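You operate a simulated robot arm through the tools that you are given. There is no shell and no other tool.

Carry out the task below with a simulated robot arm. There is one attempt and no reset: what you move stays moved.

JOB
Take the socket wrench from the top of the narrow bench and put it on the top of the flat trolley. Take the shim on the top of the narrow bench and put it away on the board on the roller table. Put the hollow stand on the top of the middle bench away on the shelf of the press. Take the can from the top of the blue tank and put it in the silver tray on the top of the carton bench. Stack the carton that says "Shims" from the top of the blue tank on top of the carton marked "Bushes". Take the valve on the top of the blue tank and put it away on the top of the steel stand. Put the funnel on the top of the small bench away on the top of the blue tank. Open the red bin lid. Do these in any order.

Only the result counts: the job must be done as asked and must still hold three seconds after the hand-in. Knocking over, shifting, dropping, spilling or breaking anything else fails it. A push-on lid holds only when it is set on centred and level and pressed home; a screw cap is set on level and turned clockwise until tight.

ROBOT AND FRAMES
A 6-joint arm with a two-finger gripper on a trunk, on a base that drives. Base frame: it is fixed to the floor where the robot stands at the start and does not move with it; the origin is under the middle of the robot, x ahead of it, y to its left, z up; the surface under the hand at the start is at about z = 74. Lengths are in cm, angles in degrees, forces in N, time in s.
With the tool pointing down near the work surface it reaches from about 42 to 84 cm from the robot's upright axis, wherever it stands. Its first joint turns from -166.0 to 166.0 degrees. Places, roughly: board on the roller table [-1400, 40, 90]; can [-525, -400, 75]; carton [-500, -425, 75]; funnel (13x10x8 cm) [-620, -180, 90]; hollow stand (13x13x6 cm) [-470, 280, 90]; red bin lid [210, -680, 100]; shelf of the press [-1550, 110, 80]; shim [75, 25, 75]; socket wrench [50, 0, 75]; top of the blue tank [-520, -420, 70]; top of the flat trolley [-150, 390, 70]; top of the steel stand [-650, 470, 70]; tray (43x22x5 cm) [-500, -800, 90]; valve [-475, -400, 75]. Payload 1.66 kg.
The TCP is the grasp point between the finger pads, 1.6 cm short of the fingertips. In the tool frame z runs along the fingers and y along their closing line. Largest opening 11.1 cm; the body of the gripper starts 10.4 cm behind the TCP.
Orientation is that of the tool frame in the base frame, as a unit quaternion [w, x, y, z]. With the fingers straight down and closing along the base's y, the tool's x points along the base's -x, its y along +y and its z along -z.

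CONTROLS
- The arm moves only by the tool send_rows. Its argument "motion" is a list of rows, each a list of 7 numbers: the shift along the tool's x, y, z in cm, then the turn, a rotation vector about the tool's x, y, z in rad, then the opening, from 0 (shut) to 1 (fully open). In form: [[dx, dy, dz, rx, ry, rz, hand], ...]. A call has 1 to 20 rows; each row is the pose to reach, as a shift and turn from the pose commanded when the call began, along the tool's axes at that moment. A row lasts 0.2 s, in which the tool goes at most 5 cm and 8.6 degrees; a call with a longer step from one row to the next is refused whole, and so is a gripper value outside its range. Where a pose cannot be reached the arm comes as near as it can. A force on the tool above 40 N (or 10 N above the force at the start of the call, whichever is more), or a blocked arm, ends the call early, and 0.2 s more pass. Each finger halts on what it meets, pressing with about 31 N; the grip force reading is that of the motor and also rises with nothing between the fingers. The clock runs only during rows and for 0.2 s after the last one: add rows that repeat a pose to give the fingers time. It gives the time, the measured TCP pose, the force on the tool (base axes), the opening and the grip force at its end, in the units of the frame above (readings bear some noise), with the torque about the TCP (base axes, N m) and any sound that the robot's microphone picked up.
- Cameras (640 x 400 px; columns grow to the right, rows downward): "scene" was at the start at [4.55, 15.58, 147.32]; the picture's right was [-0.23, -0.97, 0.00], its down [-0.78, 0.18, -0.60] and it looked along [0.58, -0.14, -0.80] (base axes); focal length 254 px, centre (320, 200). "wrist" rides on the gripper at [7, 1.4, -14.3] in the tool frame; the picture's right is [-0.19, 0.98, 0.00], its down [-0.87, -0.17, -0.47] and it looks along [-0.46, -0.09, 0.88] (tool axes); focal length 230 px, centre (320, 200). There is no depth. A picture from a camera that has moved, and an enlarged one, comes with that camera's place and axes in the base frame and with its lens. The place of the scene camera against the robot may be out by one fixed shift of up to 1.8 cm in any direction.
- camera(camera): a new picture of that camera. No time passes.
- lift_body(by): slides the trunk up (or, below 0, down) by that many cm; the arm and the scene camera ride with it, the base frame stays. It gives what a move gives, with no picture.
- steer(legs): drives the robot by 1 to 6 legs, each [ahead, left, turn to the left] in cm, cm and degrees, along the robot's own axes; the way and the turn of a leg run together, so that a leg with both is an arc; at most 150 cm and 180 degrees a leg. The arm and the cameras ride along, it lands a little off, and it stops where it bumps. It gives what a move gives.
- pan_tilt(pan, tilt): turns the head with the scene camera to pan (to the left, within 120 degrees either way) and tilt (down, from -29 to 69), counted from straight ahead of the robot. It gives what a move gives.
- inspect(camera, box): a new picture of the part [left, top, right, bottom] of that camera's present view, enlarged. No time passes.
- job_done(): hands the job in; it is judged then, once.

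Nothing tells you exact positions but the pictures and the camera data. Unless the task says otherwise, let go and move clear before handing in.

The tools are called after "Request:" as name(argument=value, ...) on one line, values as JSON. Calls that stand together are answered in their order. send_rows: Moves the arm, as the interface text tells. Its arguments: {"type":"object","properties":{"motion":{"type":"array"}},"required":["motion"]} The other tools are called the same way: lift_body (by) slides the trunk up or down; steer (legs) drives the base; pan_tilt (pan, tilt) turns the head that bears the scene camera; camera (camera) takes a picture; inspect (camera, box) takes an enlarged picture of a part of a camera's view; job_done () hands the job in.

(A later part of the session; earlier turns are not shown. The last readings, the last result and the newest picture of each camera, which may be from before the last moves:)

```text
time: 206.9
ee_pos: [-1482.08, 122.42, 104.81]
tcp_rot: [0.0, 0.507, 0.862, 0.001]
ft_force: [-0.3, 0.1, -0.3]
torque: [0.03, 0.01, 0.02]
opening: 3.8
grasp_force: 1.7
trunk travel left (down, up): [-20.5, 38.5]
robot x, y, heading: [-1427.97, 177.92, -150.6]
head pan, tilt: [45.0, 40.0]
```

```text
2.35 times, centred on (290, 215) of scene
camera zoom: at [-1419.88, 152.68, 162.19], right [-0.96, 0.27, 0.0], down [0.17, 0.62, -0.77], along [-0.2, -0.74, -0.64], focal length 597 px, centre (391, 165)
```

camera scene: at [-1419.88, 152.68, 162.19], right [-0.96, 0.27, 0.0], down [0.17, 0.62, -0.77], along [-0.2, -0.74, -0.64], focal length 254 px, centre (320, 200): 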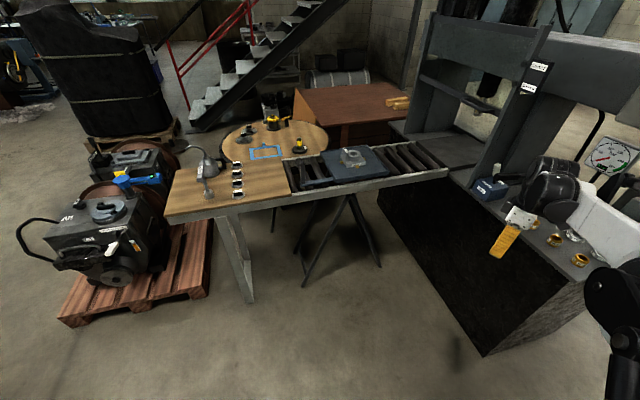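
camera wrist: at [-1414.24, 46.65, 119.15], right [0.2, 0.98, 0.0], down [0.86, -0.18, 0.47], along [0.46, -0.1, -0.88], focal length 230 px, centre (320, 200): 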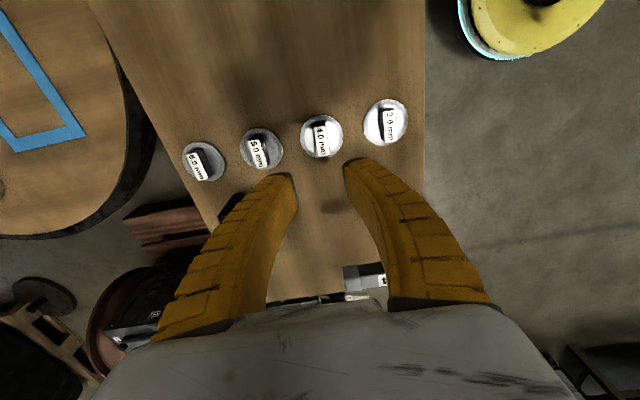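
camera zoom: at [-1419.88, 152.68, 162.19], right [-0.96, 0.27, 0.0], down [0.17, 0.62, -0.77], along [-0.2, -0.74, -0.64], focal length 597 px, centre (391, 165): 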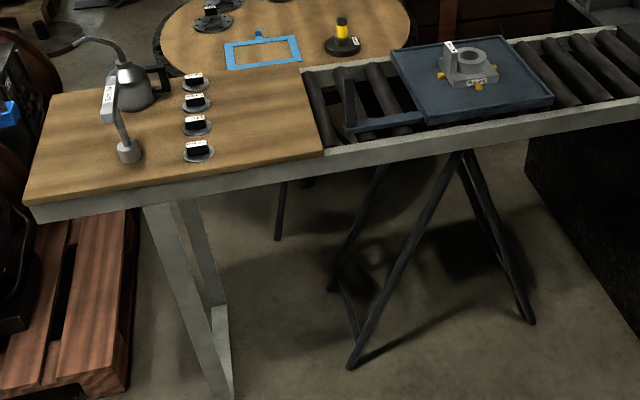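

The board is intact. I'll now retract the arm properly and look at the press shelf.

Request:
send_rows(motion=[[0, 3, -2, 0, 0, 0.14, 0.32], [0, 6, -4, 0, 0, 0.28, 0.32], [0, 9, -6, 0, 0, 0.42, 0.32], [0, 12, -8, 0, 0, 0.56, 0.32], [0, 15, -10, 0, 0, 0.7, 0.32], [0, 18, -10, 0, 0, 0.84, 0.32], [0, 21, -10, 0, 0, 0.98, 0.32], [0, 23, -10, 0, 0, 1.12, 0.32], [0, 23, -10, 0, 0, 1.26, 0.32], [0, 23, -10, 0, 0, 1.4, 0.32], [0, 23, -10, 0, 0, 1.52, 0.32], [0, 23, -10, 0, 0, 1.562, 0.32]])

Request:
steer(legs=[[0, 0, -30]])

Request:
pan_tilt(pan=35, tilt=35)

Request:
camera(camera="scene")

```text
time: 209.5
ee_pos: [-1462.04, 133.64, 114.77]
tcp_rot: [0.0, 0.967, 0.255, 0.0]
ft_force: [0.2, -0.2, -0.8]
torque: [0.0, 0.02, 0.0]
opening: 3.81
grasp_force: 1.8
trunk travel left (down, up): [-20.5, 38.5]
robot x, y, heading: [-1428.33, 177.83, -150.7]
head pan, tilt: [45.0, 40.0]
```

```text
time: 211.3
ee_pos: [-1479.4, 156.5, 114.76]
tcp_rot: [-0.001, 1.0, 0.0, 0.0]
ft_force: [-0.4, 0.2, -0.1]
torque: [0.05, 0.01, 0.0]
opening: 3.82
grasp_force: 1.5
trunk travel left (down, up): [-20.5, 38.5]
robot x, y, heading: [-1428.31, 178.15, 179.9]
head pan, tilt: [45.0, 40.0]
```

```text
time: 212.1
ee_pos: [-1479.6, 156.33, 114.66]
tcp_rot: [0.0, 1.0, -0.001, 0.0]
ft_force: [0.4, 0.2, 0.3]
torque: [-0.03, 0.02, 0.0]
opening: 3.8
grasp_force: 1.5
trunk travel left (down, up): [-20.5, 38.5]
robot x, y, heading: [-1428.13, 177.97, 179.9]
head pan, tilt: [35.0, 35.0]
```

```text
taken
camera scene: at [-1434.03, 152.36, 162.94], right [-0.57, 0.82, 0.0], down [0.47, 0.33, -0.82], along [-0.67, -0.47, -0.57], focal length 254 px, centre (320, 200)
```

scene: 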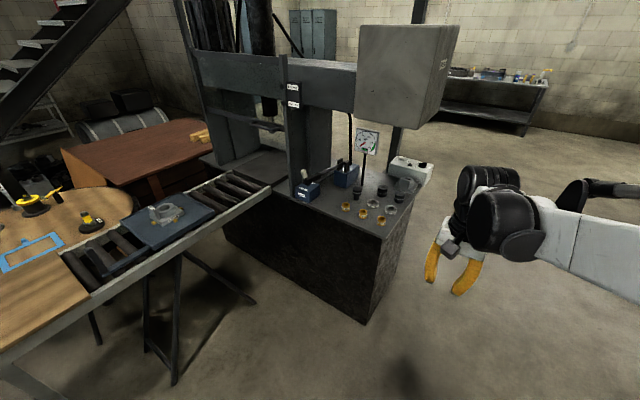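

Request:
inspect(camera="scene", box=[270, 110, 450, 250])

Request:
inspect(camera="scene", box=[190, 90, 350, 230])

```text
2.86 times, centred on (360, 180) of scene
camera zoom: at [-1434.03, 152.36, 162.94], right [-0.57, 0.82, 0.0], down [0.47, 0.33, -0.82], along [-0.67, -0.47, -0.57], focal length 725 px, centre (206, 257)
```

zoom: 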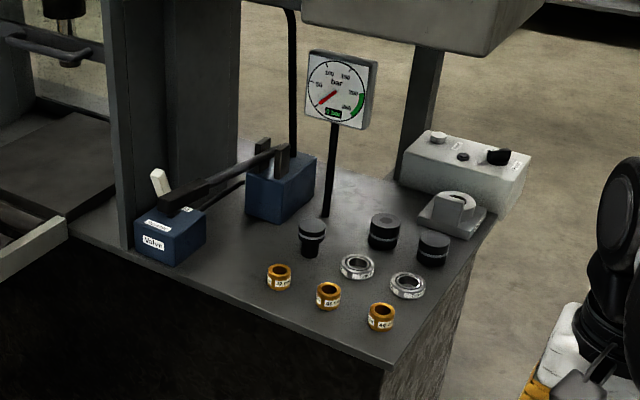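

```text
2.86 times, centred on (270, 160) of scene
camera zoom: at [-1434.03, 152.36, 162.94], right [-0.57, 0.82, 0.0], down [0.47, 0.33, -0.82], along [-0.67, -0.47, -0.57], focal length 725 px, centre (463, 314)
```

zoom: 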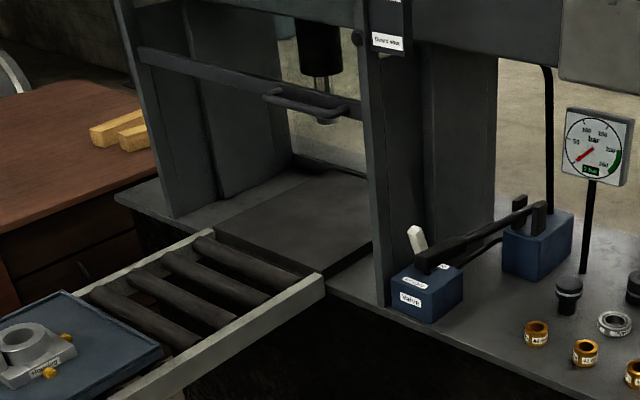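

I've got the shelf layout: gold bushes, rings and gauges on a grid, plus valve boxes and a grey block. Now I'll head back up the corridor to fetch the hollow stand from the middle bench.

Request:
steer(legs=[[0, 0, 180], [100, 0, 0], [0, -80, 0]])

Request:
pan_tilt(pan=0, tilt=20)

Request:
camera(camera="scene")

```text
time: 228.5
ee_pos: [-1276.47, 115.05, 114.74]
tcp_rot: [0.0, 0.012, 1.0, 0.0]
ft_force: [-0.2, -0.1, 0.5]
torque: [0.02, 0.0, 0.02]
opening: 3.81
grasp_force: 1.4
trunk travel left (down, up): [-20.5, 38.5]
robot x, y, heading: [-1328.66, 94.64, -1.6]
head pan, tilt: [35.0, 35.0]
```

```text
time: 229.5
ee_pos: [-1276.34, 115.13, 114.77]
tcp_rot: [0.0, 0.013, 1.0, 0.0]
ft_force: [-0.6, 0.2, -0.2]
torque: [0.02, 0.02, 0.0]
opening: 3.84
grasp_force: 1.6
trunk travel left (down, up): [-20.5, 38.5]
robot x, y, heading: [-1328.17, 94.23, -1.4]
head pan, tilt: [0.0, 20.0]
```

```text
taken
camera scene: at [-1321.15, 111.57, 165.33], right [-0.03, -1.0, 0.0], down [-0.34, 0.01, -0.94], along [0.94, -0.02, -0.34], focal length 254 px, centre (320, 200)
```

scene: 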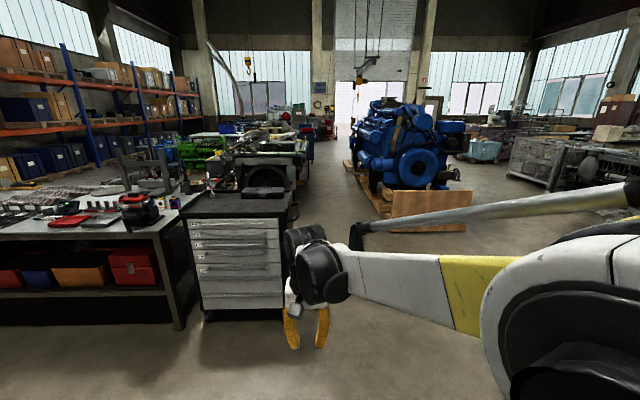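

Request:
steer(legs=[[0, -18, 1.4], [150, 0, 0], [150, 0, 0]])

Request:
camera(camera="scene")

```text
time: 245.1
ee_pos: [-975.81, 94.82, 114.79]
tcp_rot: [-0.001, -0.001, 1.0, 0.0]
ft_force: [-0.8, -0.4, -0.5]
torque: [0.0, 0.04, 0.0]
opening: 3.78
grasp_force: 1.9
trunk travel left (down, up): [-20.5, 38.5]
robot x, y, heading: [-1027.36, 72.79, 0.4]
head pan, tilt: [0.0, 20.0]
```

```text
taken
camera scene: at [-1020.55, 90.09, 165.33], right [0.0, -1.0, 0.0], down [-0.34, 0.0, -0.94], along [0.94, 0.0, -0.34], focal length 254 px, centre (320, 200)
```

scene: 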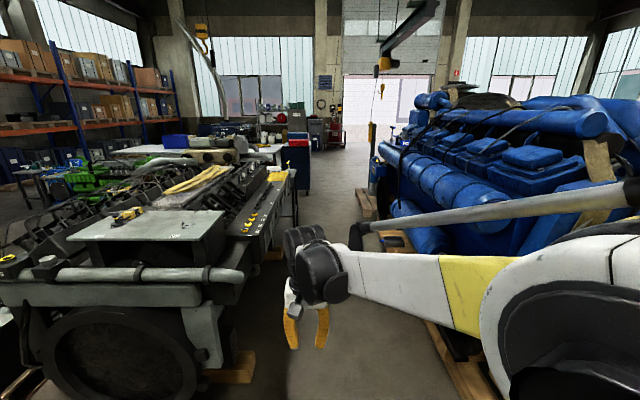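

Request:
steer(legs=[[0, -5, -0.6], [150, 0, 0], [150, 0, 0]])

Request:
camera(camera="scene")

```text
time: 260.4
ee_pos: [-669.83, 83.67, 114.65]
tcp_rot: [0.0, 0.01, 1.0, 0.0]
ft_force: [-0.5, -0.2, -0.3]
torque: [-0.02, 0.02, 0.03]
opening: 3.79
grasp_force: 1.7
trunk travel left (down, up): [-20.5, 38.5]
robot x, y, heading: [-721.91, 62.32, -1.5]
head pan, tilt: [0.0, 20.0]
```

```text
taken
camera scene: at [-714.63, 79.86, 165.33], right [-0.02, -1.0, 0.0], down [-0.34, 0.01, -0.94], along [0.94, -0.02, -0.34], focal length 254 px, centre (320, 200)
```

scene: 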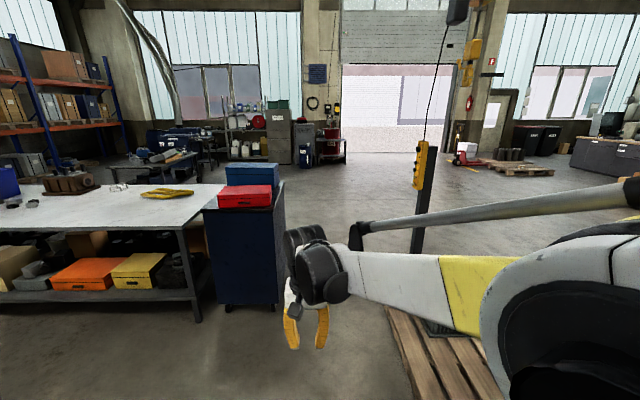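

Request:
inspect(camera="scene", box=[0, 150, 290, 240])

Request:
pan_tilt(pan=50, tilt=20)

Request:
camera(camera="scene")

```text
2.21 times, centred on (145, 195) of scene
camera zoom: at [-714.63, 79.86, 165.33], right [-0.02, -1.0, 0.0], down [-0.34, 0.01, -0.94], along [0.94, -0.02, -0.34], focal length 560 px, centre (706, 211)
```

zoom: 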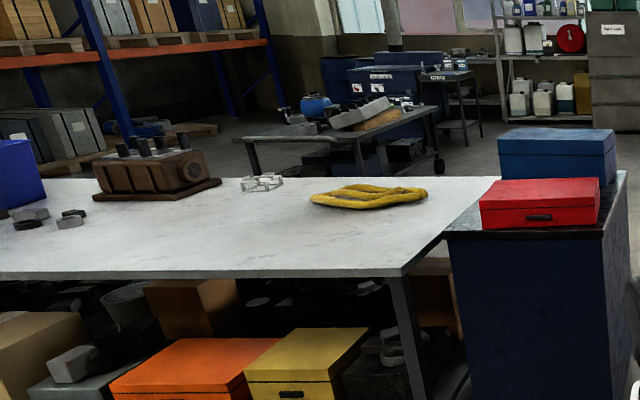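

```text
time: 261.5
ee_pos: [-669.9, 83.59, 114.72]
tcp_rot: [0.0, 0.009, 1.0, 0.0]
ft_force: [0.4, 0.0, -0.4]
torque: [0.0, 0.0, 0.0]
opening: 3.77
grasp_force: 1.6
trunk travel left (down, up): [-20.5, 38.5]
robot x, y, heading: [-721.82, 62.55, -1.3]
head pan, tilt: [50.0, 20.0]
```

```text
taken
camera scene: at [-717.83, 87.05, 165.33], right [0.75, -0.66, 0.0], down [-0.23, -0.26, -0.94], along [0.62, 0.71, -0.34], focal length 254 px, centre (320, 200)
```

scene: 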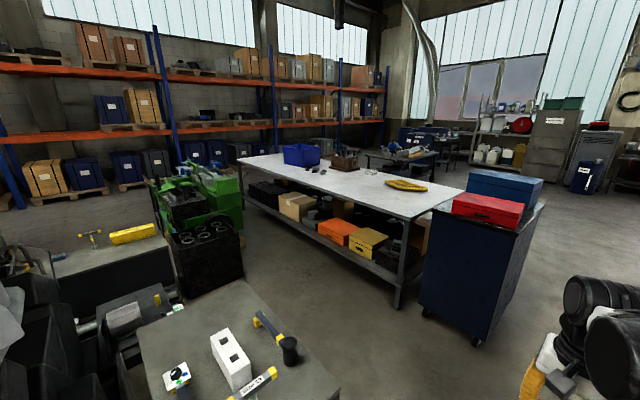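

The hollow stand looks to be the clear, wire-like piece on the white bench at about (−465, 279), near the bench's +x edge. I'll drive through the gap and come round to that side.

Request:
steer(legs=[[0, 4, 1.4], [150, 0, 0], [150, 0, 0], [30, 0, 0]])

Request:
steer(legs=[[0, 110, 0], [0, 106, 0]])

Request:
pan_tilt(pan=115, tilt=30)

Request:
camera(camera="scene")

```text
time: 278.2
ee_pos: [-339.65, 97.1, 114.67]
tcp_rot: [0.002, -0.02, 1.0, 0.0]
ft_force: [1.1, -0.3, 0.6]
torque: [-0.01, 0.04, 0.06]
opening: 3.81
grasp_force: 1.2
trunk travel left (down, up): [-20.5, 38.5]
robot x, y, heading: [-390.38, 72.86, 2.3]
head pan, tilt: [50.0, 20.0]
```

```text
time: 288.9
ee_pos: [-345.43, 313.73, 114.73]
tcp_rot: [0.0, -0.019, 1.0, 0.0]
ft_force: [1.1, 0.2, -0.1]
torque: [-0.02, -0.01, -0.05]
opening: 3.81
grasp_force: 1.7
trunk travel left (down, up): [-20.5, 38.5]
robot x, y, heading: [-396.02, 289.74, 2.3]
head pan, tilt: [50.0, 20.0]
```

```text
time: 290.3
ee_pos: [-345.61, 313.63, 114.66]
tcp_rot: [0.0, -0.018, 1.0, 0.0]
ft_force: [-0.3, -0.1, -0.2]
torque: [-0.03, -0.01, 0.0]
opening: 3.83
grasp_force: 2.0
trunk travel left (down, up): [-20.5, 38.5]
robot x, y, heading: [-395.91, 290.17, 2.0]
head pan, tilt: [115.0, 30.0]
```

```text
taken
camera scene: at [-403.57, 315.14, 163.73], right [0.89, 0.45, 0.0], down [0.23, -0.45, -0.87], along [-0.39, 0.77, -0.5], focal length 254 px, centre (320, 200)
```

scene: 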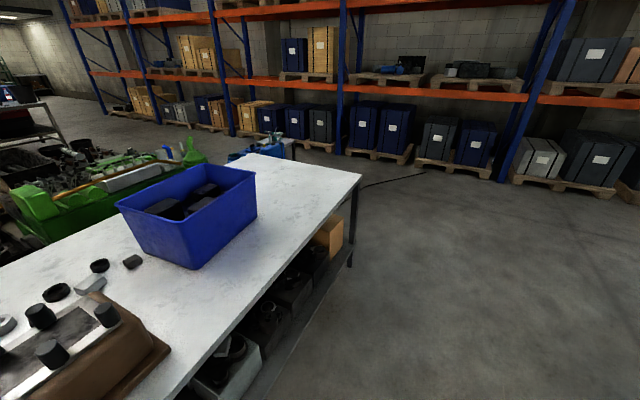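

Request:
steer(legs=[[10, 0, 0], [0, 0, -179], [0, 0, -3]])

Request:
pan_tilt(pan=-5, tilt=45)

Request:
camera(camera="scene")

Request:
camera(camera="wrist")

```text
time: 299.1
ee_pos: [-436.8, 266.4, 114.63]
tcp_rot: [0.0, 1.0, 0.018, 0.0]
ft_force: [0.0, 0.0, -0.1]
torque: [0.0, -0.04, 0.03]
opening: 3.79
grasp_force: 2.0
trunk travel left (down, up): [-20.5, 38.5]
robot x, y, heading: [-386.25, 289.75, -177.9]
head pan, tilt: [115.0, 30.0]
```

```text
time: 301.1
ee_pos: [-436.81, 266.41, 114.71]
tcp_rot: [0.0, 1.0, 0.018, -0.001]
ft_force: [0.3, 0.3, 0.4]
torque: [0.02, -0.04, -0.02]
opening: 3.81
grasp_force: 1.8
trunk travel left (down, up): [-20.5, 38.5]
robot x, y, heading: [-386.46, 290.37, -177.7]
head pan, tilt: [-5.0, 45.0]
```

```text
taken
camera scene: at [-392.26, 270.02, 161.46], right [0.05, 1.0, 0.0], down [0.71, -0.04, -0.71], along [-0.71, 0.04, -0.71], focal length 254 px, centre (320, 200)
```

scene: 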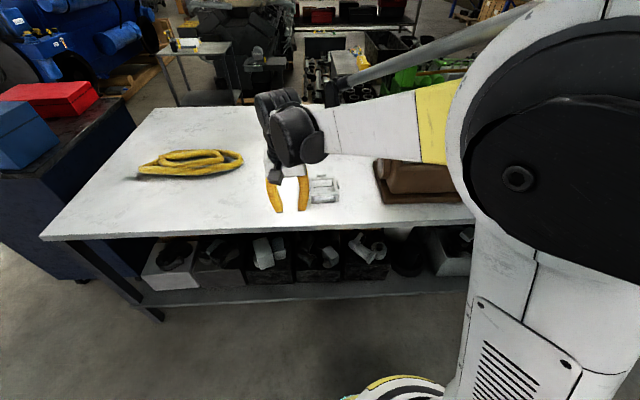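

```text
taken
camera wrist: at [-429.82, 265.4, 129.06], right [-0.15, -0.99, 0.0], down [-0.87, 0.14, 0.47], along [-0.47, 0.07, -0.88], focal length 230 px, centre (320, 200)
```

wrist: 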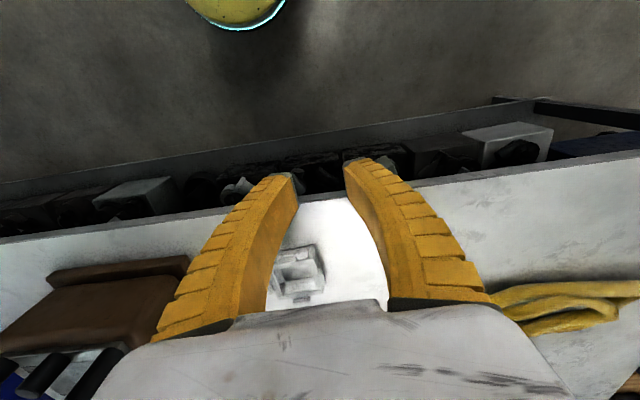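

Request:
inspect(camera="scene", box=[260, 140, 400, 230])

Request:
inspect(camera="wrist", box=[250, 220, 350, 310])

```text
4.44 times, centred on (330, 185) of scene
camera zoom: at [-392.26, 270.02, 161.46], right [0.05, 1.0, 0.0], down [0.71, -0.04, -0.71], along [-0.71, 0.04, -0.71], focal length 1128 px, centre (276, 267)
```

zoom: 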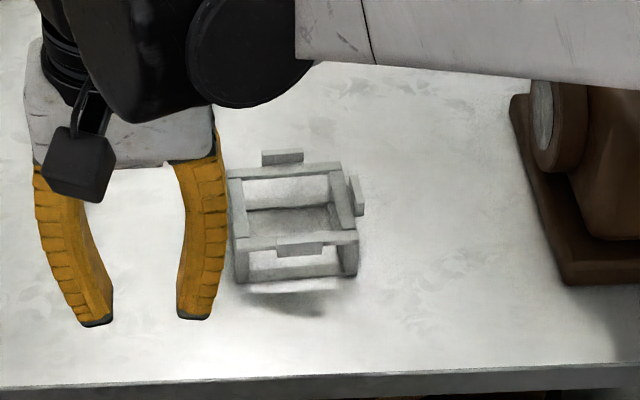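

```text
4.44 times, centred on (300, 265) of wrist
camera zoom: at [-429.82, 265.4, 129.06], right [-0.15, -0.99, 0.0], down [-0.87, 0.14, 0.47], along [-0.47, 0.07, -0.88], focal length 1022 px, centre (409, -89)
```

zoom: 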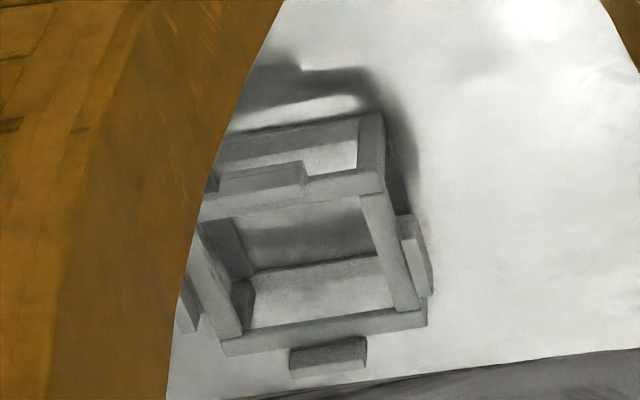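

The hollow stand is an open square frame, roughly 10×10 cm with small tabs on its sides. I'll drive a bit closer and bring the wrist camera over it for a straight-down look.

Request:
steer(legs=[[16, 0, -2]])

Request:
send_rows(motion=[[-4, -2, -1, 0, 0, 0, 0.32], [-8, -4, -2, 0, 0, 0, 0.32], [-12, -6, -3, 0, 0, 0, 0.5], [-16, -8, -4, 0, 0, 0, 0.7], [-20, -9, -4, 0, 0, 0, 1], [-22, -10, -4, 0, 0, 0, 1], [-22, -10, -4, 0, 0, 0, 1]])

Request:
camera(camera="wrist")

Request:
camera(camera="scene")

```text
time: 302.5
ee_pos: [-453.76, 268.07, 114.6]
tcp_rot: [0.001, 1.0, -0.001, 0.0]
ft_force: [-1.0, -0.4, -0.5]
torque: [0.02, -0.05, -0.03]
opening: 3.85
grasp_force: 1.8
trunk travel left (down, up): [-20.5, 38.5]
robot x, y, heading: [-402.54, 289.93, 179.9]
head pan, tilt: [-5.0, 45.0]
```

```text
time: 304.1
ee_pos: [-475.74, 278.03, 118.75]
tcp_rot: [0.001, 1.0, 0.0, 0.0]
ft_force: [0.1, 0.3, -0.1]
torque: [-0.02, -0.03, 0.0]
opening: 11.08
grasp_force: 0.0
trunk travel left (down, up): [-20.5, 38.5]
robot x, y, heading: [-402.3, 290.06, 180.0]
head pan, tilt: [-5.0, 45.0]
```

```text
taken
camera wrist: at [-468.77, 276.59, 133.01], right [-0.19, -0.98, 0.0], down [-0.87, 0.17, 0.47], along [-0.46, 0.09, -0.88], focal length 230 px, centre (320, 200)
```

wrist: 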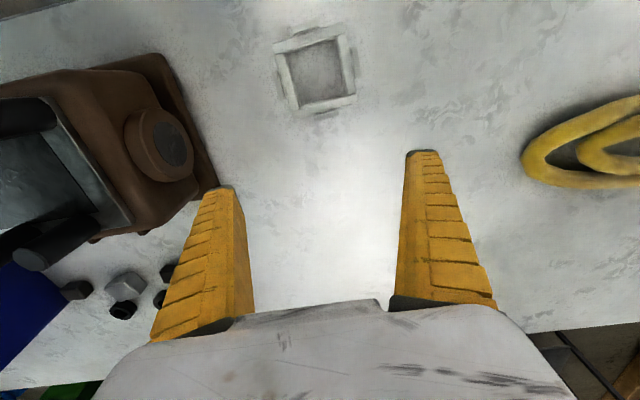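

```text
taken
camera scene: at [-408.87, 269.96, 161.47], right [0.09, 1.0, 0.0], down [0.7, -0.06, -0.71], along [-0.7, 0.06, -0.71], focal length 254 px, centre (320, 200)
```

scene: 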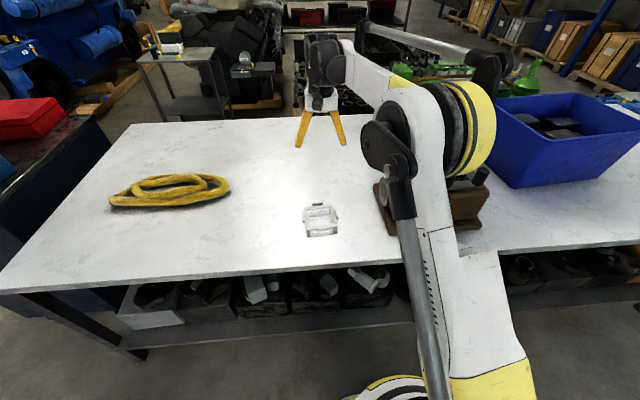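

Request:
inspect(camera="wrist", box=[255, 10, 375, 130])

Request:
inspect(camera="scene", box=[285, 185, 365, 255])

```text
3.33 times, centred on (315, 70) of wrist
camera zoom: at [-468.77, 276.59, 133.01], right [-0.19, -0.98, 0.0], down [-0.87, 0.17, 0.47], along [-0.46, 0.09, -0.88], focal length 767 px, centre (337, 633)
```

zoom: 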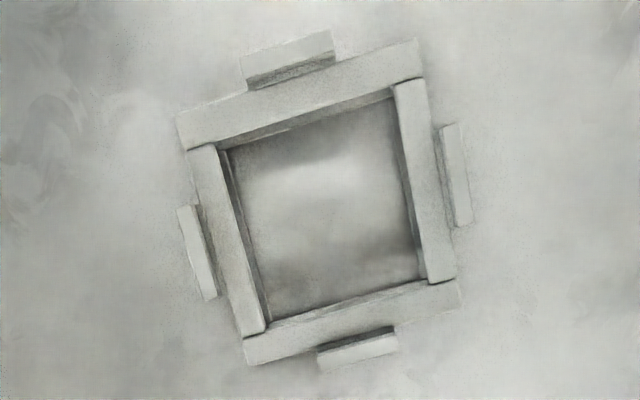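

```text
5.71 times, centred on (325, 220) of scene
camera zoom: at [-408.87, 269.96, 161.47], right [0.09, 1.0, 0.0], down [0.7, -0.06, -0.71], along [-0.7, 0.06, -0.71], focal length 1450 px, centre (291, 86)
```

zoom: 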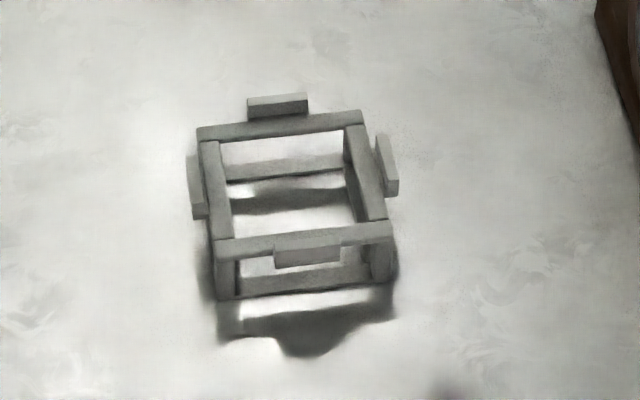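

Request:
inspect(camera="scene", box=[305, 198, 350, 232])

Request:
inspect(camera="wrist", box=[270, 20, 360, 75])

Request:
inspect(camera="wrist", box=[270, 65, 360, 120])

```text
11.76 times, centred on (328, 215) of scene
camera zoom: at [-408.87, 269.96, 161.47], right [0.09, 1.0, 0.0], down [0.7, -0.06, -0.71], along [-0.7, 0.06, -0.71], focal length 2985 px, centre (232, 24)
```

zoom: 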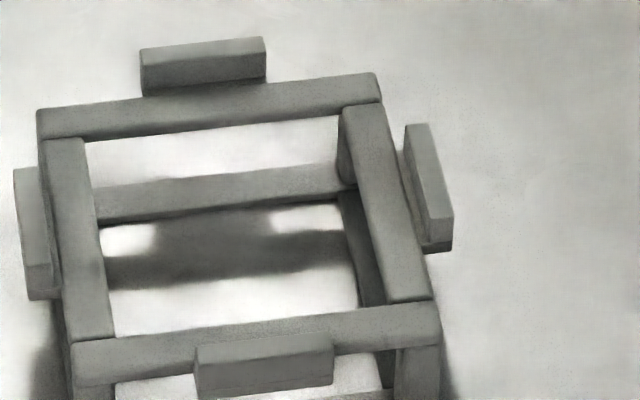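

```text
7.11 times, centred on (315, 48) of wrist
camera zoom: at [-468.77, 276.59, 133.01], right [-0.19, -0.98, 0.0], down [-0.87, 0.17, 0.47], along [-0.46, 0.09, -0.88], focal length 1636 px, centre (356, 1284)
```

zoom: 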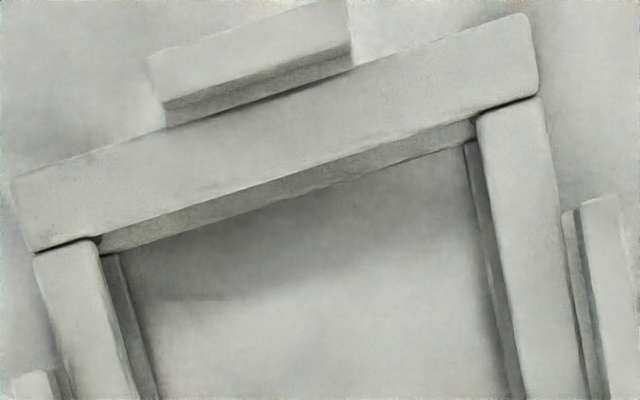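

```text
7.11 times, centred on (315, 92) of wrist
camera zoom: at [-468.77, 276.59, 133.01], right [-0.19, -0.98, 0.0], down [-0.87, 0.17, 0.47], along [-0.46, 0.09, -0.88], focal length 1636 px, centre (356, 964)
```

zoom: 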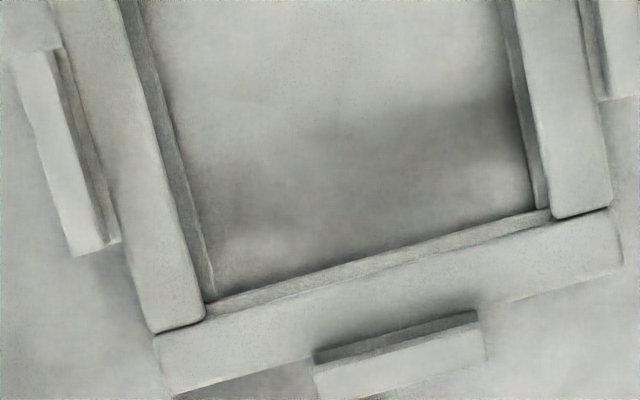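

The stand is a square frame about 10 cm across, nearly axis-aligned, with a raised lug mid-side on each side. I'll lower the hand to get a second view and fix its height by parallax.

Request:
send_rows(motion=[[0, 0, 4, 0, 0, 0, 1], [0, 0, 8, 0, 0, 0, 1], [-3, 0, 12, 0, 0, 0, 1], [-4, 0, 12, 0, 0, 0, 1]])

Request:
camera(camera="wrist")

Request:
inspect(camera="wrist", box=[220, 0, 400, 120])

```text
time: 305.1
ee_pos: [-479.79, 278.13, 106.7]
tcp_rot: [0.0, 1.0, -0.002, -0.001]
ft_force: [-0.4, 0.5, -0.2]
torque: [-0.02, -0.02, -0.03]
opening: 11.09
grasp_force: 0.1
trunk travel left (down, up): [-20.5, 38.5]
robot x, y, heading: [-402.38, 290.03, 179.8]
head pan, tilt: [-5.0, 45.0]
```

```text
taken
camera wrist: at [-472.75, 276.85, 120.95], right [-0.19, -0.98, 0.0], down [-0.87, 0.17, 0.47], along [-0.46, 0.09, -0.88], focal length 230 px, centre (320, 200)
```

wrist: 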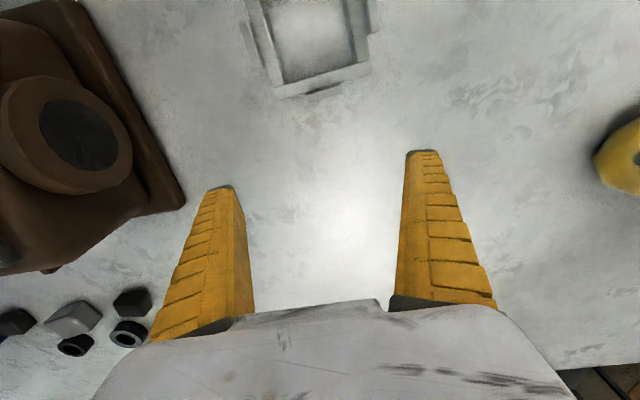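

```text
3.33 times, centred on (310, 60) of wrist
camera zoom: at [-472.75, 276.85, 120.95], right [-0.19, -0.98, 0.0], down [-0.87, 0.17, 0.47], along [-0.46, 0.09, -0.88], focal length 767 px, centre (353, 667)
```

zoom: 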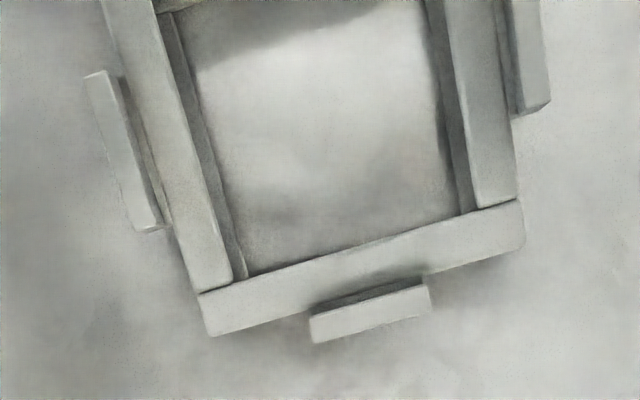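

Parallax puts the frame top near z≈92.3, so the bench is at about 86.5. The stand's centre is at about (−468.3, 277.0), turned about 3.5° CCW. I'll grip the near (+x) side across bar and lug, with one finger inside the frame, so first I'll rotate and centre above it.

Request:
send_rows(motion=[[2, 0.1, -1, 0, 0, 0.14, 0.8], [4, 0.2, -1, 0, 0, 0.28, 0.6], [6, 0.3, -1, 0, 0, 0.42, 0.54], [8, 0.4, -1, 0, 0, 0.56, 0.54], [10, 0.5, -1, 0, 0, 0.7, 0.54], [12, 0.6, -1, 0, 0, 0.84, 0.54], [14, 0.7, -1, 0, 0, 0.98, 0.54], [16, 0.8, -1, 0, 0, 1.12, 0.54], [16.8, 0.83, -1, 0, 0, 1.26, 0.54], [16.8, 0.83, -1, 0, 0, 1.4, 0.54], [16.8, 0.83, -1, 0, 0, 1.51, 0.54], [16.8, 0.83, -1, 0, 0, 1.51, 0.54]])

Request:
camera(camera="wrist")

Request:
inspect(camera="scene", box=[260, 140, 400, 250])

```text
time: 307.7
ee_pos: [-462.79, 277.32, 107.7]
tcp_rot: [-0.001, 0.727, -0.687, 0.0]
ft_force: [-0.1, -0.3, -0.4]
torque: [0.01, -0.01, -0.02]
opening: 6.2
grasp_force: 0.8
trunk travel left (down, up): [-20.5, 38.5]
robot x, y, heading: [-402.54, 290.13, 180.0]
head pan, tilt: [-5.0, 45.0]
```

```text
taken
camera wrist: at [-463.78, 270.25, 122.06], right [-0.99, 0.13, 0.0], down [0.12, 0.87, 0.47], along [0.06, 0.47, -0.88], focal length 230 px, centre (320, 200)
```

wrist: 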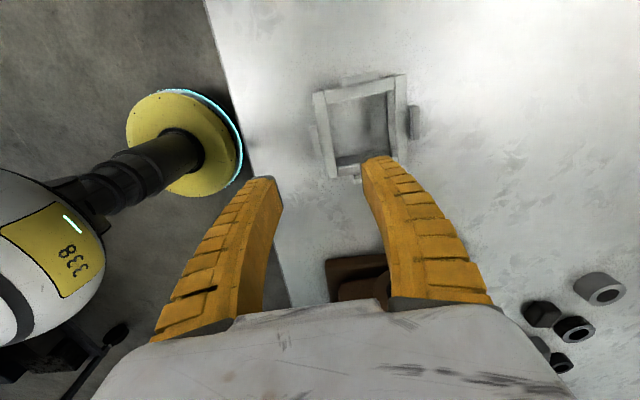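

```text
3.64 times, centred on (330, 195) of scene
camera zoom: at [-408.88, 269.97, 161.46], right [0.09, 1.0, 0.0], down [0.7, -0.06, -0.71], along [-0.7, 0.06, -0.71], focal length 923 px, centre (284, 218)
```

zoom: 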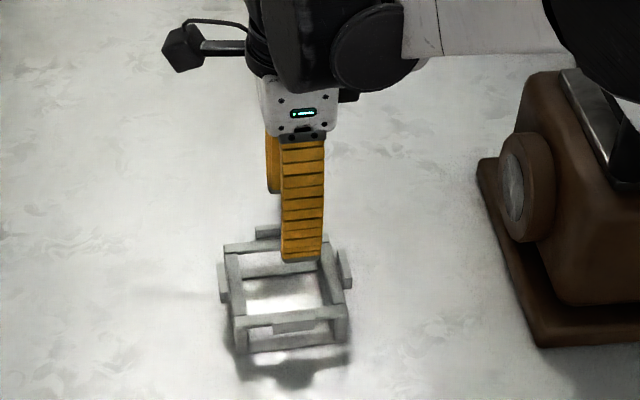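

Request:
inspect(camera="wrist", box=[290, 60, 430, 200])

```text
2.86 times, centred on (360, 130) of wrist
camera zoom: at [-463.78, 270.25, 122.06], right [-0.99, 0.13, 0.0], down [0.12, 0.87, 0.47], along [0.06, 0.47, -0.88], focal length 657 px, centre (206, 400)
```

zoom: 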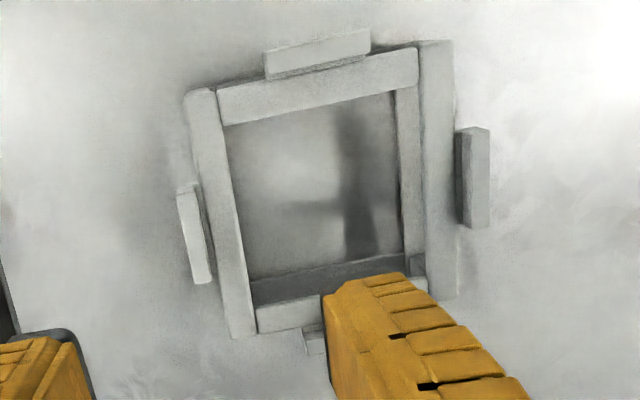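

The lug-plus-bar is about 2.4 cm thick and lies right under the hand. I'll descend to just above it and check the finger positions.

Request:
send_rows(motion=[[0, 0.2, 4, 0, 0, 0, 0.54], [0, 0.2, 8, 0, 0, 0, 0.54], [0, 0.2, 11.5, 0, 0, 0, 0.54], [0, 0.2, 11.5, 0, 0, 0, 0.54]])

Request:
camera(camera="wrist")

Request:
inspect(camera="scene", box=[280, 170, 380, 250])

```text
time: 308.7
ee_pos: [-463.05, 277.37, 96.23]
tcp_rot: [0.0, 0.728, -0.686, 0.0]
ft_force: [0.2, 0.5, -0.1]
torque: [0.0, 0.01, -0.01]
opening: 6.16
grasp_force: 1.0
trunk travel left (down, up): [-20.5, 38.5]
robot x, y, heading: [-402.1, 290.04, 179.8]
head pan, tilt: [-5.0, 45.0]
```

```text
taken
camera wrist: at [-464.0, 270.33, 110.54], right [-0.99, 0.13, 0.0], down [0.12, 0.87, 0.47], along [0.06, 0.47, -0.88], focal length 230 px, centre (320, 200)
```

wrist: 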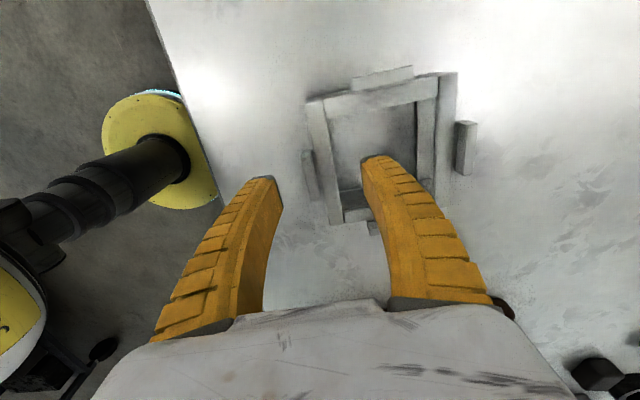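

```text
5.00 times, centred on (330, 210) of scene
camera zoom: at [-408.87, 269.97, 161.47], right [0.09, 1.0, 0.0], down [0.7, -0.06, -0.71], along [-0.7, 0.06, -0.71], focal length 1269 px, centre (270, 150)
```

zoom: 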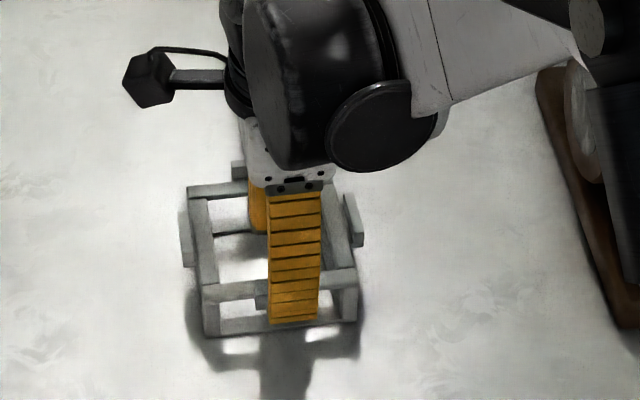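

Request:
send_rows(motion=[[0, 0, 1.5, 0, 0, 0, 0.54], [0, 0, 3, 0, 0, 0, 0.54], [0, 0, 4.5, 0, 0, 0, 0.54], [0, 0, 5.4, 0, 0, 0, 0.54], [0, 0, 5.4, 0, 0, 0, 0.54]])

Request:
camera(camera="wrist")

Request:
inspect(camera="scene", box=[280, 170, 380, 250])

```text
time: 309.9
ee_pos: [-463.02, 277.31, 90.79]
tcp_rot: [0.0, 0.728, -0.686, 0.0]
ft_force: [0.7, 0.3, -0.3]
torque: [-0.02, -0.02, 0.01]
opening: 6.17
grasp_force: 1.4
trunk travel left (down, up): [-20.5, 38.5]
robot x, y, heading: [-402.01, 290.11, 180.0]
head pan, tilt: [-5.0, 45.0]
```

```text
taken
camera wrist: at [-463.95, 270.29, 105.19], right [-0.99, 0.13, 0.0], down [0.12, 0.87, 0.47], along [0.06, 0.47, -0.88], focal length 230 px, centre (320, 200)
```

wrist: 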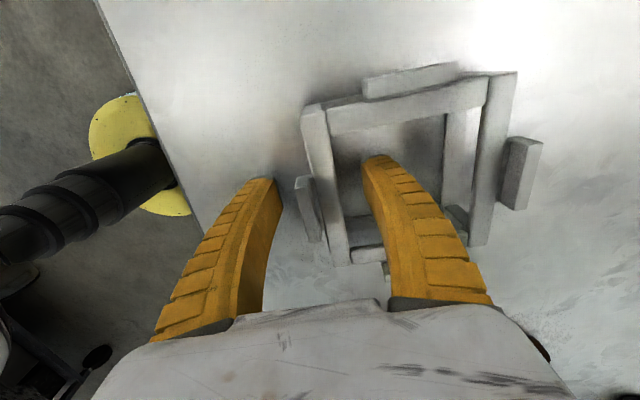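

```text
5.00 times, centred on (330, 210) of scene
camera zoom: at [-408.88, 269.97, 161.46], right [0.09, 1.0, 0.0], down [0.7, -0.06, -0.71], along [-0.7, 0.06, -0.71], focal length 1269 px, centre (270, 150)
```

zoom: 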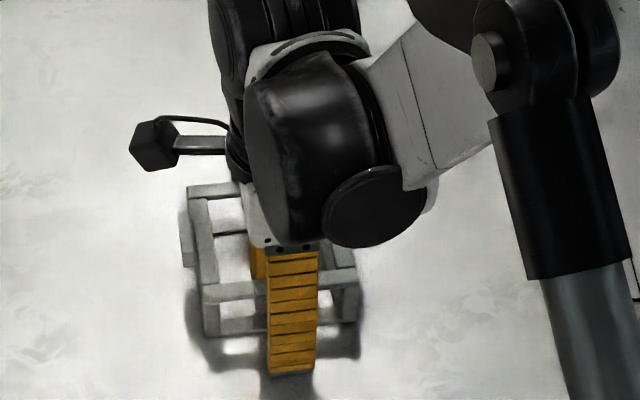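

Request:
send_rows(motion=[[0, 0, -0.5, 0, 0, 0, 0.54], [0, 0, -0.5, 0, 0, 0, 0.4], [0, 0, -0.5, 0, 0, 0, 0.25], [0, 0, -0.5, 0, 0, 0, 0.1], [0, 0, -0.5, 0, 0, 0, 0], [0, 0, -0.5, 0, 0, 0, 0], [0, 0, -0.5, 0, 0, 0, 0]])

Request:
camera(camera="wrist")

Request:
inspect(camera="scene", box=[280, 170, 380, 250])

```text
time: 311.5
ee_pos: [-463.03, 277.23, 91.47]
tcp_rot: [0.0, 0.728, -0.685, 0.001]
ft_force: [-2.4, -0.2, 2.8]
torque: [0.01, 0.22, 0.08]
opening: 2.11
grasp_force: 31.0
trunk travel left (down, up): [-20.5, 38.5]
robot x, y, heading: [-402.33, 290.13, 179.9]
head pan, tilt: [-5.0, 45.0]
```

```text
taken
camera wrist: at [-463.94, 270.24, 105.69], right [-0.99, 0.13, 0.0], down [0.12, 0.87, 0.47], along [0.06, 0.47, -0.88], focal length 230 px, centre (320, 200)
```

wrist: 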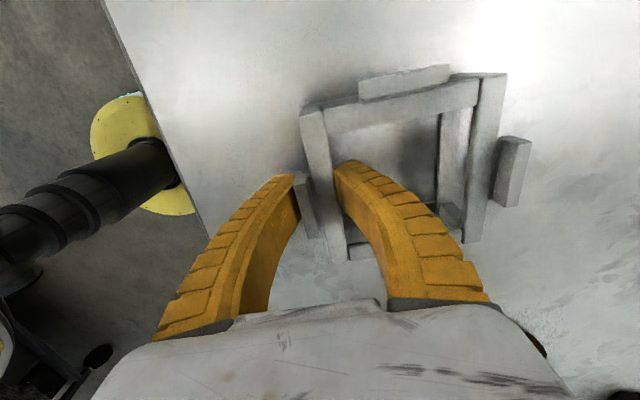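

```text
5.00 times, centred on (330, 210) of scene
camera zoom: at [-408.88, 269.97, 161.46], right [0.09, 1.0, 0.0], down [0.7, -0.06, -0.71], along [-0.7, 0.06, -0.71], focal length 1269 px, centre (270, 150)
```

zoom: 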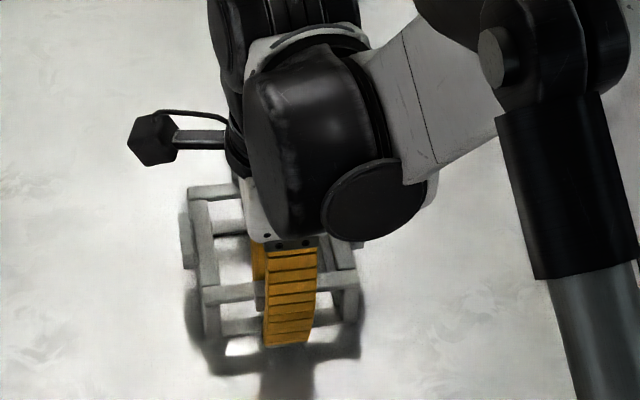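

The stand is gripped at 2.1 cm. I'll lift it a few cm and see whether it stays level.

Request:
send_rows(motion=[[0, 0, -0.5, 0, 0, 0, 0], [0, 0, -1.5, 0, 0, 0, 0], [0, 0, -3, 0, 0, 0, 0], [0, 0, -5, 0, 0, 0, 0], [0, 0, -5, 0, 0, 0, 0]])

Request:
inspect(camera="scene", box=[270, 150, 390, 250])

Request:
camera(camera="wrist")

```text
time: 312.7
ee_pos: [-463.03, 277.31, 96.41]
tcp_rot: [0.0, 0.728, -0.686, 0.0]
ft_force: [-0.5, 0.6, -7.3]
torque: [0.03, -0.35, -0.01]
opening: 1.76
grasp_force: 31.1
trunk travel left (down, up): [-20.5, 38.5]
robot x, y, heading: [-402.1, 289.76, 180.0]
head pan, tilt: [-5.0, 45.0]
```

```text
4.00 times, centred on (330, 200) of scene
camera zoom: at [-408.97, 269.95, 161.45], right [0.09, 1.0, 0.0], down [0.7, -0.06, -0.71], along [-0.7, 0.06, -0.71], focal length 1015 px, centre (280, 200)
```

zoom: 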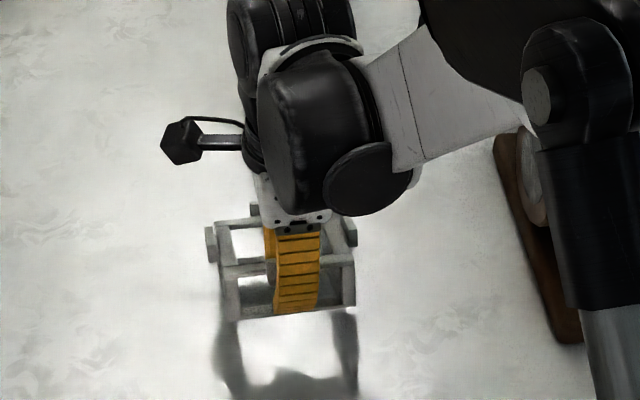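

```text
taken
camera wrist: at [-464.0, 270.22, 110.67], right [-0.99, 0.13, 0.0], down [0.12, 0.87, 0.47], along [0.06, 0.47, -0.88], focal length 230 px, centre (320, 200)
```

wrist: 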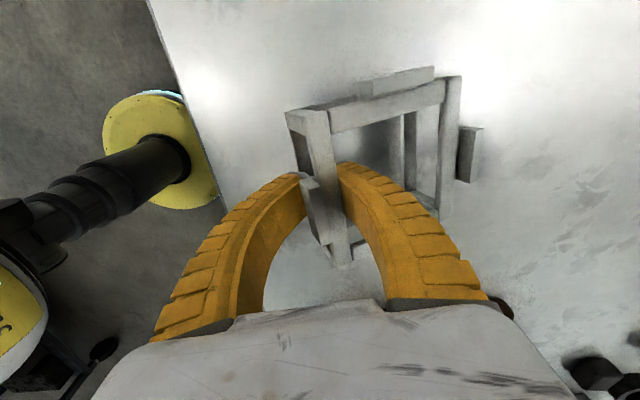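

The stand lifted but drooped about 15–20° on its far side; it weighs roughly 0.7 kg. I'll hold still for a second and see whether the droop is stable.

Request:
send_rows(motion=[[0, 0, -0.5, 0, 0, 0, 0], [0, 0, -1, 0, 0, 0, 0], [0, 0, -1, 0, 0, 0, 0], [0, 0, -1, 0, 0, 0, 0], [0, 0, -1, 0, 0, 0, 0], [0, 0, -1, 0, 0, 0, 0], [0, 0, -1, 0, 0, 0, 0], [0, 0, -1, 0, 0, 0, 0]])

Request:
inspect(camera="scene", box=[270, 150, 390, 250])

Request:
inspect(camera="wrist", box=[220, 40, 520, 300])

```text
time: 314.5
ee_pos: [-462.99, 277.23, 97.38]
tcp_rot: [0.001, 0.727, -0.686, 0.0]
ft_force: [0.4, 0.5, -7.1]
torque: [0.02, -0.28, 0.03]
opening: 1.79
grasp_force: 31.3
trunk travel left (down, up): [-20.5, 38.5]
robot x, y, heading: [-402.4, 289.95, 180.0]
head pan, tilt: [-5.0, 45.0]
```

```text
4.00 times, centred on (330, 200) of scene
camera zoom: at [-408.95, 269.95, 161.46], right [0.09, 1.0, 0.0], down [0.7, -0.06, -0.71], along [-0.7, 0.06, -0.71], focal length 1015 px, centre (280, 200)
```

zoom: 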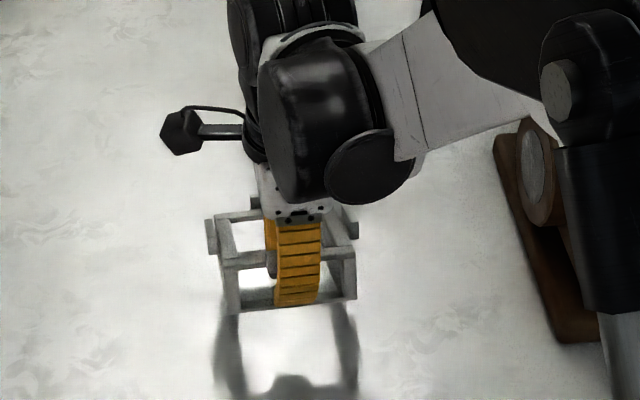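

```text
1.54 times, centred on (370, 170) of wrist
camera zoom: at [-463.99, 270.28, 111.65], right [-0.99, 0.13, 0.0], down [0.12, 0.87, 0.47], along [0.06, 0.47, -0.88], focal length 354 px, centre (243, 246)
```

zoom: 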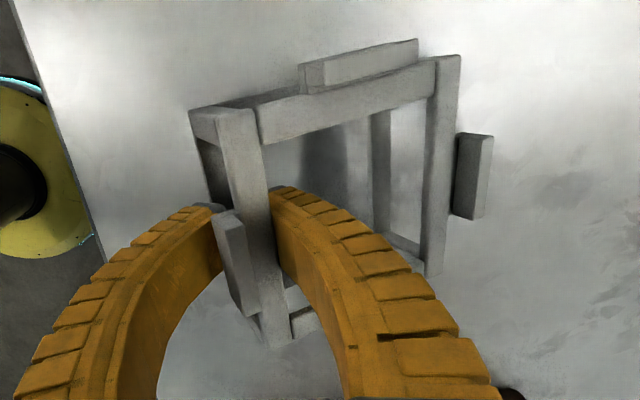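

The droop of about 19° is stable and the grip holds. I'll lift higher and retract, then carry it to the press.

Request:
send_rows(motion=[[0, 0, -3, 0, 0, 0, 0], [0, 0, -6, 0, 0, 0, 0], [0, 0, -9, 0, 0, 0, 0], [0, 0, -12, 0, 0, 0, 0], [0, 0, -15, 0, 0, 0, 0], [0, -3, -17, 0, 0, 0, 0], [0, -6, -17, 0, 0, 0, 0], [0, -9, -17, 0, 0, 0, 0], [0, -9, -17, 0, 0, 0, 0]])

Request:
camera(camera="wrist")

```text
time: 316.5
ee_pos: [-453.95, 277.83, 114.34]
tcp_rot: [-0.001, 0.728, -0.686, 0.0]
ft_force: [0.6, -0.5, -6.7]
torque: [0.05, -0.33, -0.01]
opening: 1.77
grasp_force: 31.1
trunk travel left (down, up): [-20.5, 38.5]
robot x, y, heading: [-402.15, 290.14, 180.0]
head pan, tilt: [-5.0, 45.0]
```

```text
taken
camera wrist: at [-454.8, 270.76, 128.7], right [-0.99, 0.13, 0.0], down [0.12, 0.87, 0.47], along [0.06, 0.47, -0.88], focal length 230 px, centre (320, 200)
```

wrist: 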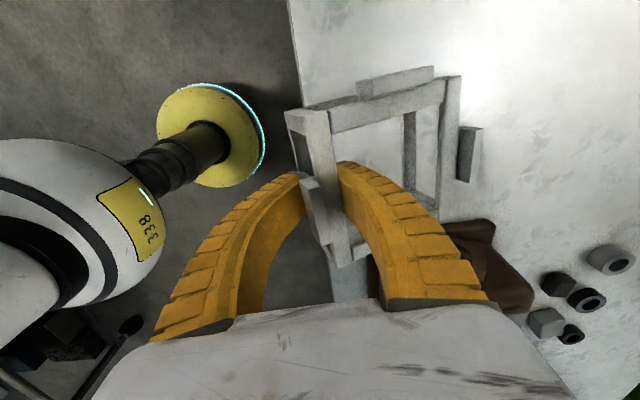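

Request:
steer(legs=[[-35, 0, 0], [0, 115, 0], [0, 107, 0]])

Request:
pan_tilt(pan=0, tilt=20)

Request:
camera(camera="scene")

```text
time: 329.2
ee_pos: [-420.76, 58.5, 114.33]
tcp_rot: [-0.001, 0.724, -0.689, -0.001]
ft_force: [0.0, 0.4, -6.2]
torque: [0.03, -0.32, 0.03]
opening: 1.79
grasp_force: 30.8
trunk travel left (down, up): [-20.5, 38.5]
robot x, y, heading: [-368.75, 69.89, 179.5]
head pan, tilt: [-5.0, 45.0]
```

```text
time: 330.1
ee_pos: [-420.63, 58.53, 114.37]
tcp_rot: [0.001, 0.725, -0.689, 0.0]
ft_force: [-0.1, -0.1, -7.3]
torque: [0.02, -0.32, -0.03]
opening: 1.78
grasp_force: 30.8
trunk travel left (down, up): [-20.5, 38.5]
robot x, y, heading: [-369.15, 70.52, 179.1]
head pan, tilt: [0.0, 20.0]
```

```text
taken
camera scene: at [-377.08, 49.61, 165.32], right [0.01, 1.0, 0.0], down [0.34, 0.0, -0.94], along [-0.94, 0.01, -0.34], focal length 254 px, centre (320, 200)
```

scene: 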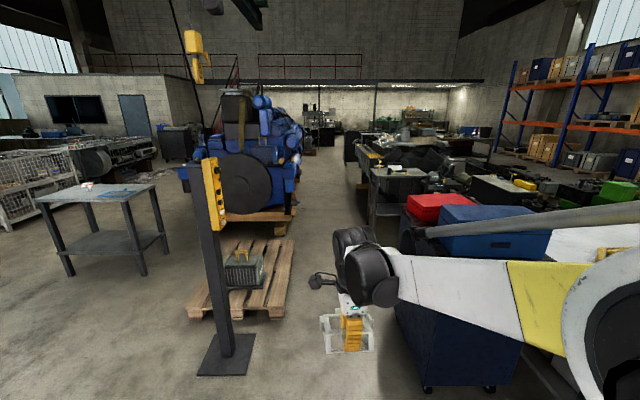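

Request:
steer(legs=[[0, 4, 0.9], [150, 0, 0], [150, 0, 0]])

Request:
camera(camera="scene")

```text
time: 344.9
ee_pos: [-717.15, 53.11, 114.38]
tcp_rot: [0.0, 0.726, -0.688, 0.0]
ft_force: [0.7, -0.5, -6.8]
torque: [0.0, -0.31, 0.03]
opening: 1.79
grasp_force: 30.8
trunk travel left (down, up): [-20.5, 38.5]
robot x, y, heading: [-665.26, 64.76, 179.4]
head pan, tilt: [0.0, 20.0]
```

```text
taken
camera scene: at [-673.5, 44.18, 165.32], right [0.01, 1.0, 0.0], down [0.34, 0.0, -0.94], along [-0.94, 0.01, -0.34], focal length 254 px, centre (320, 200)
```

scene: 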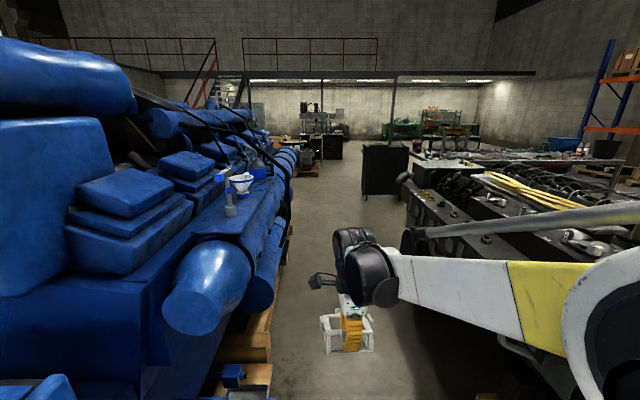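

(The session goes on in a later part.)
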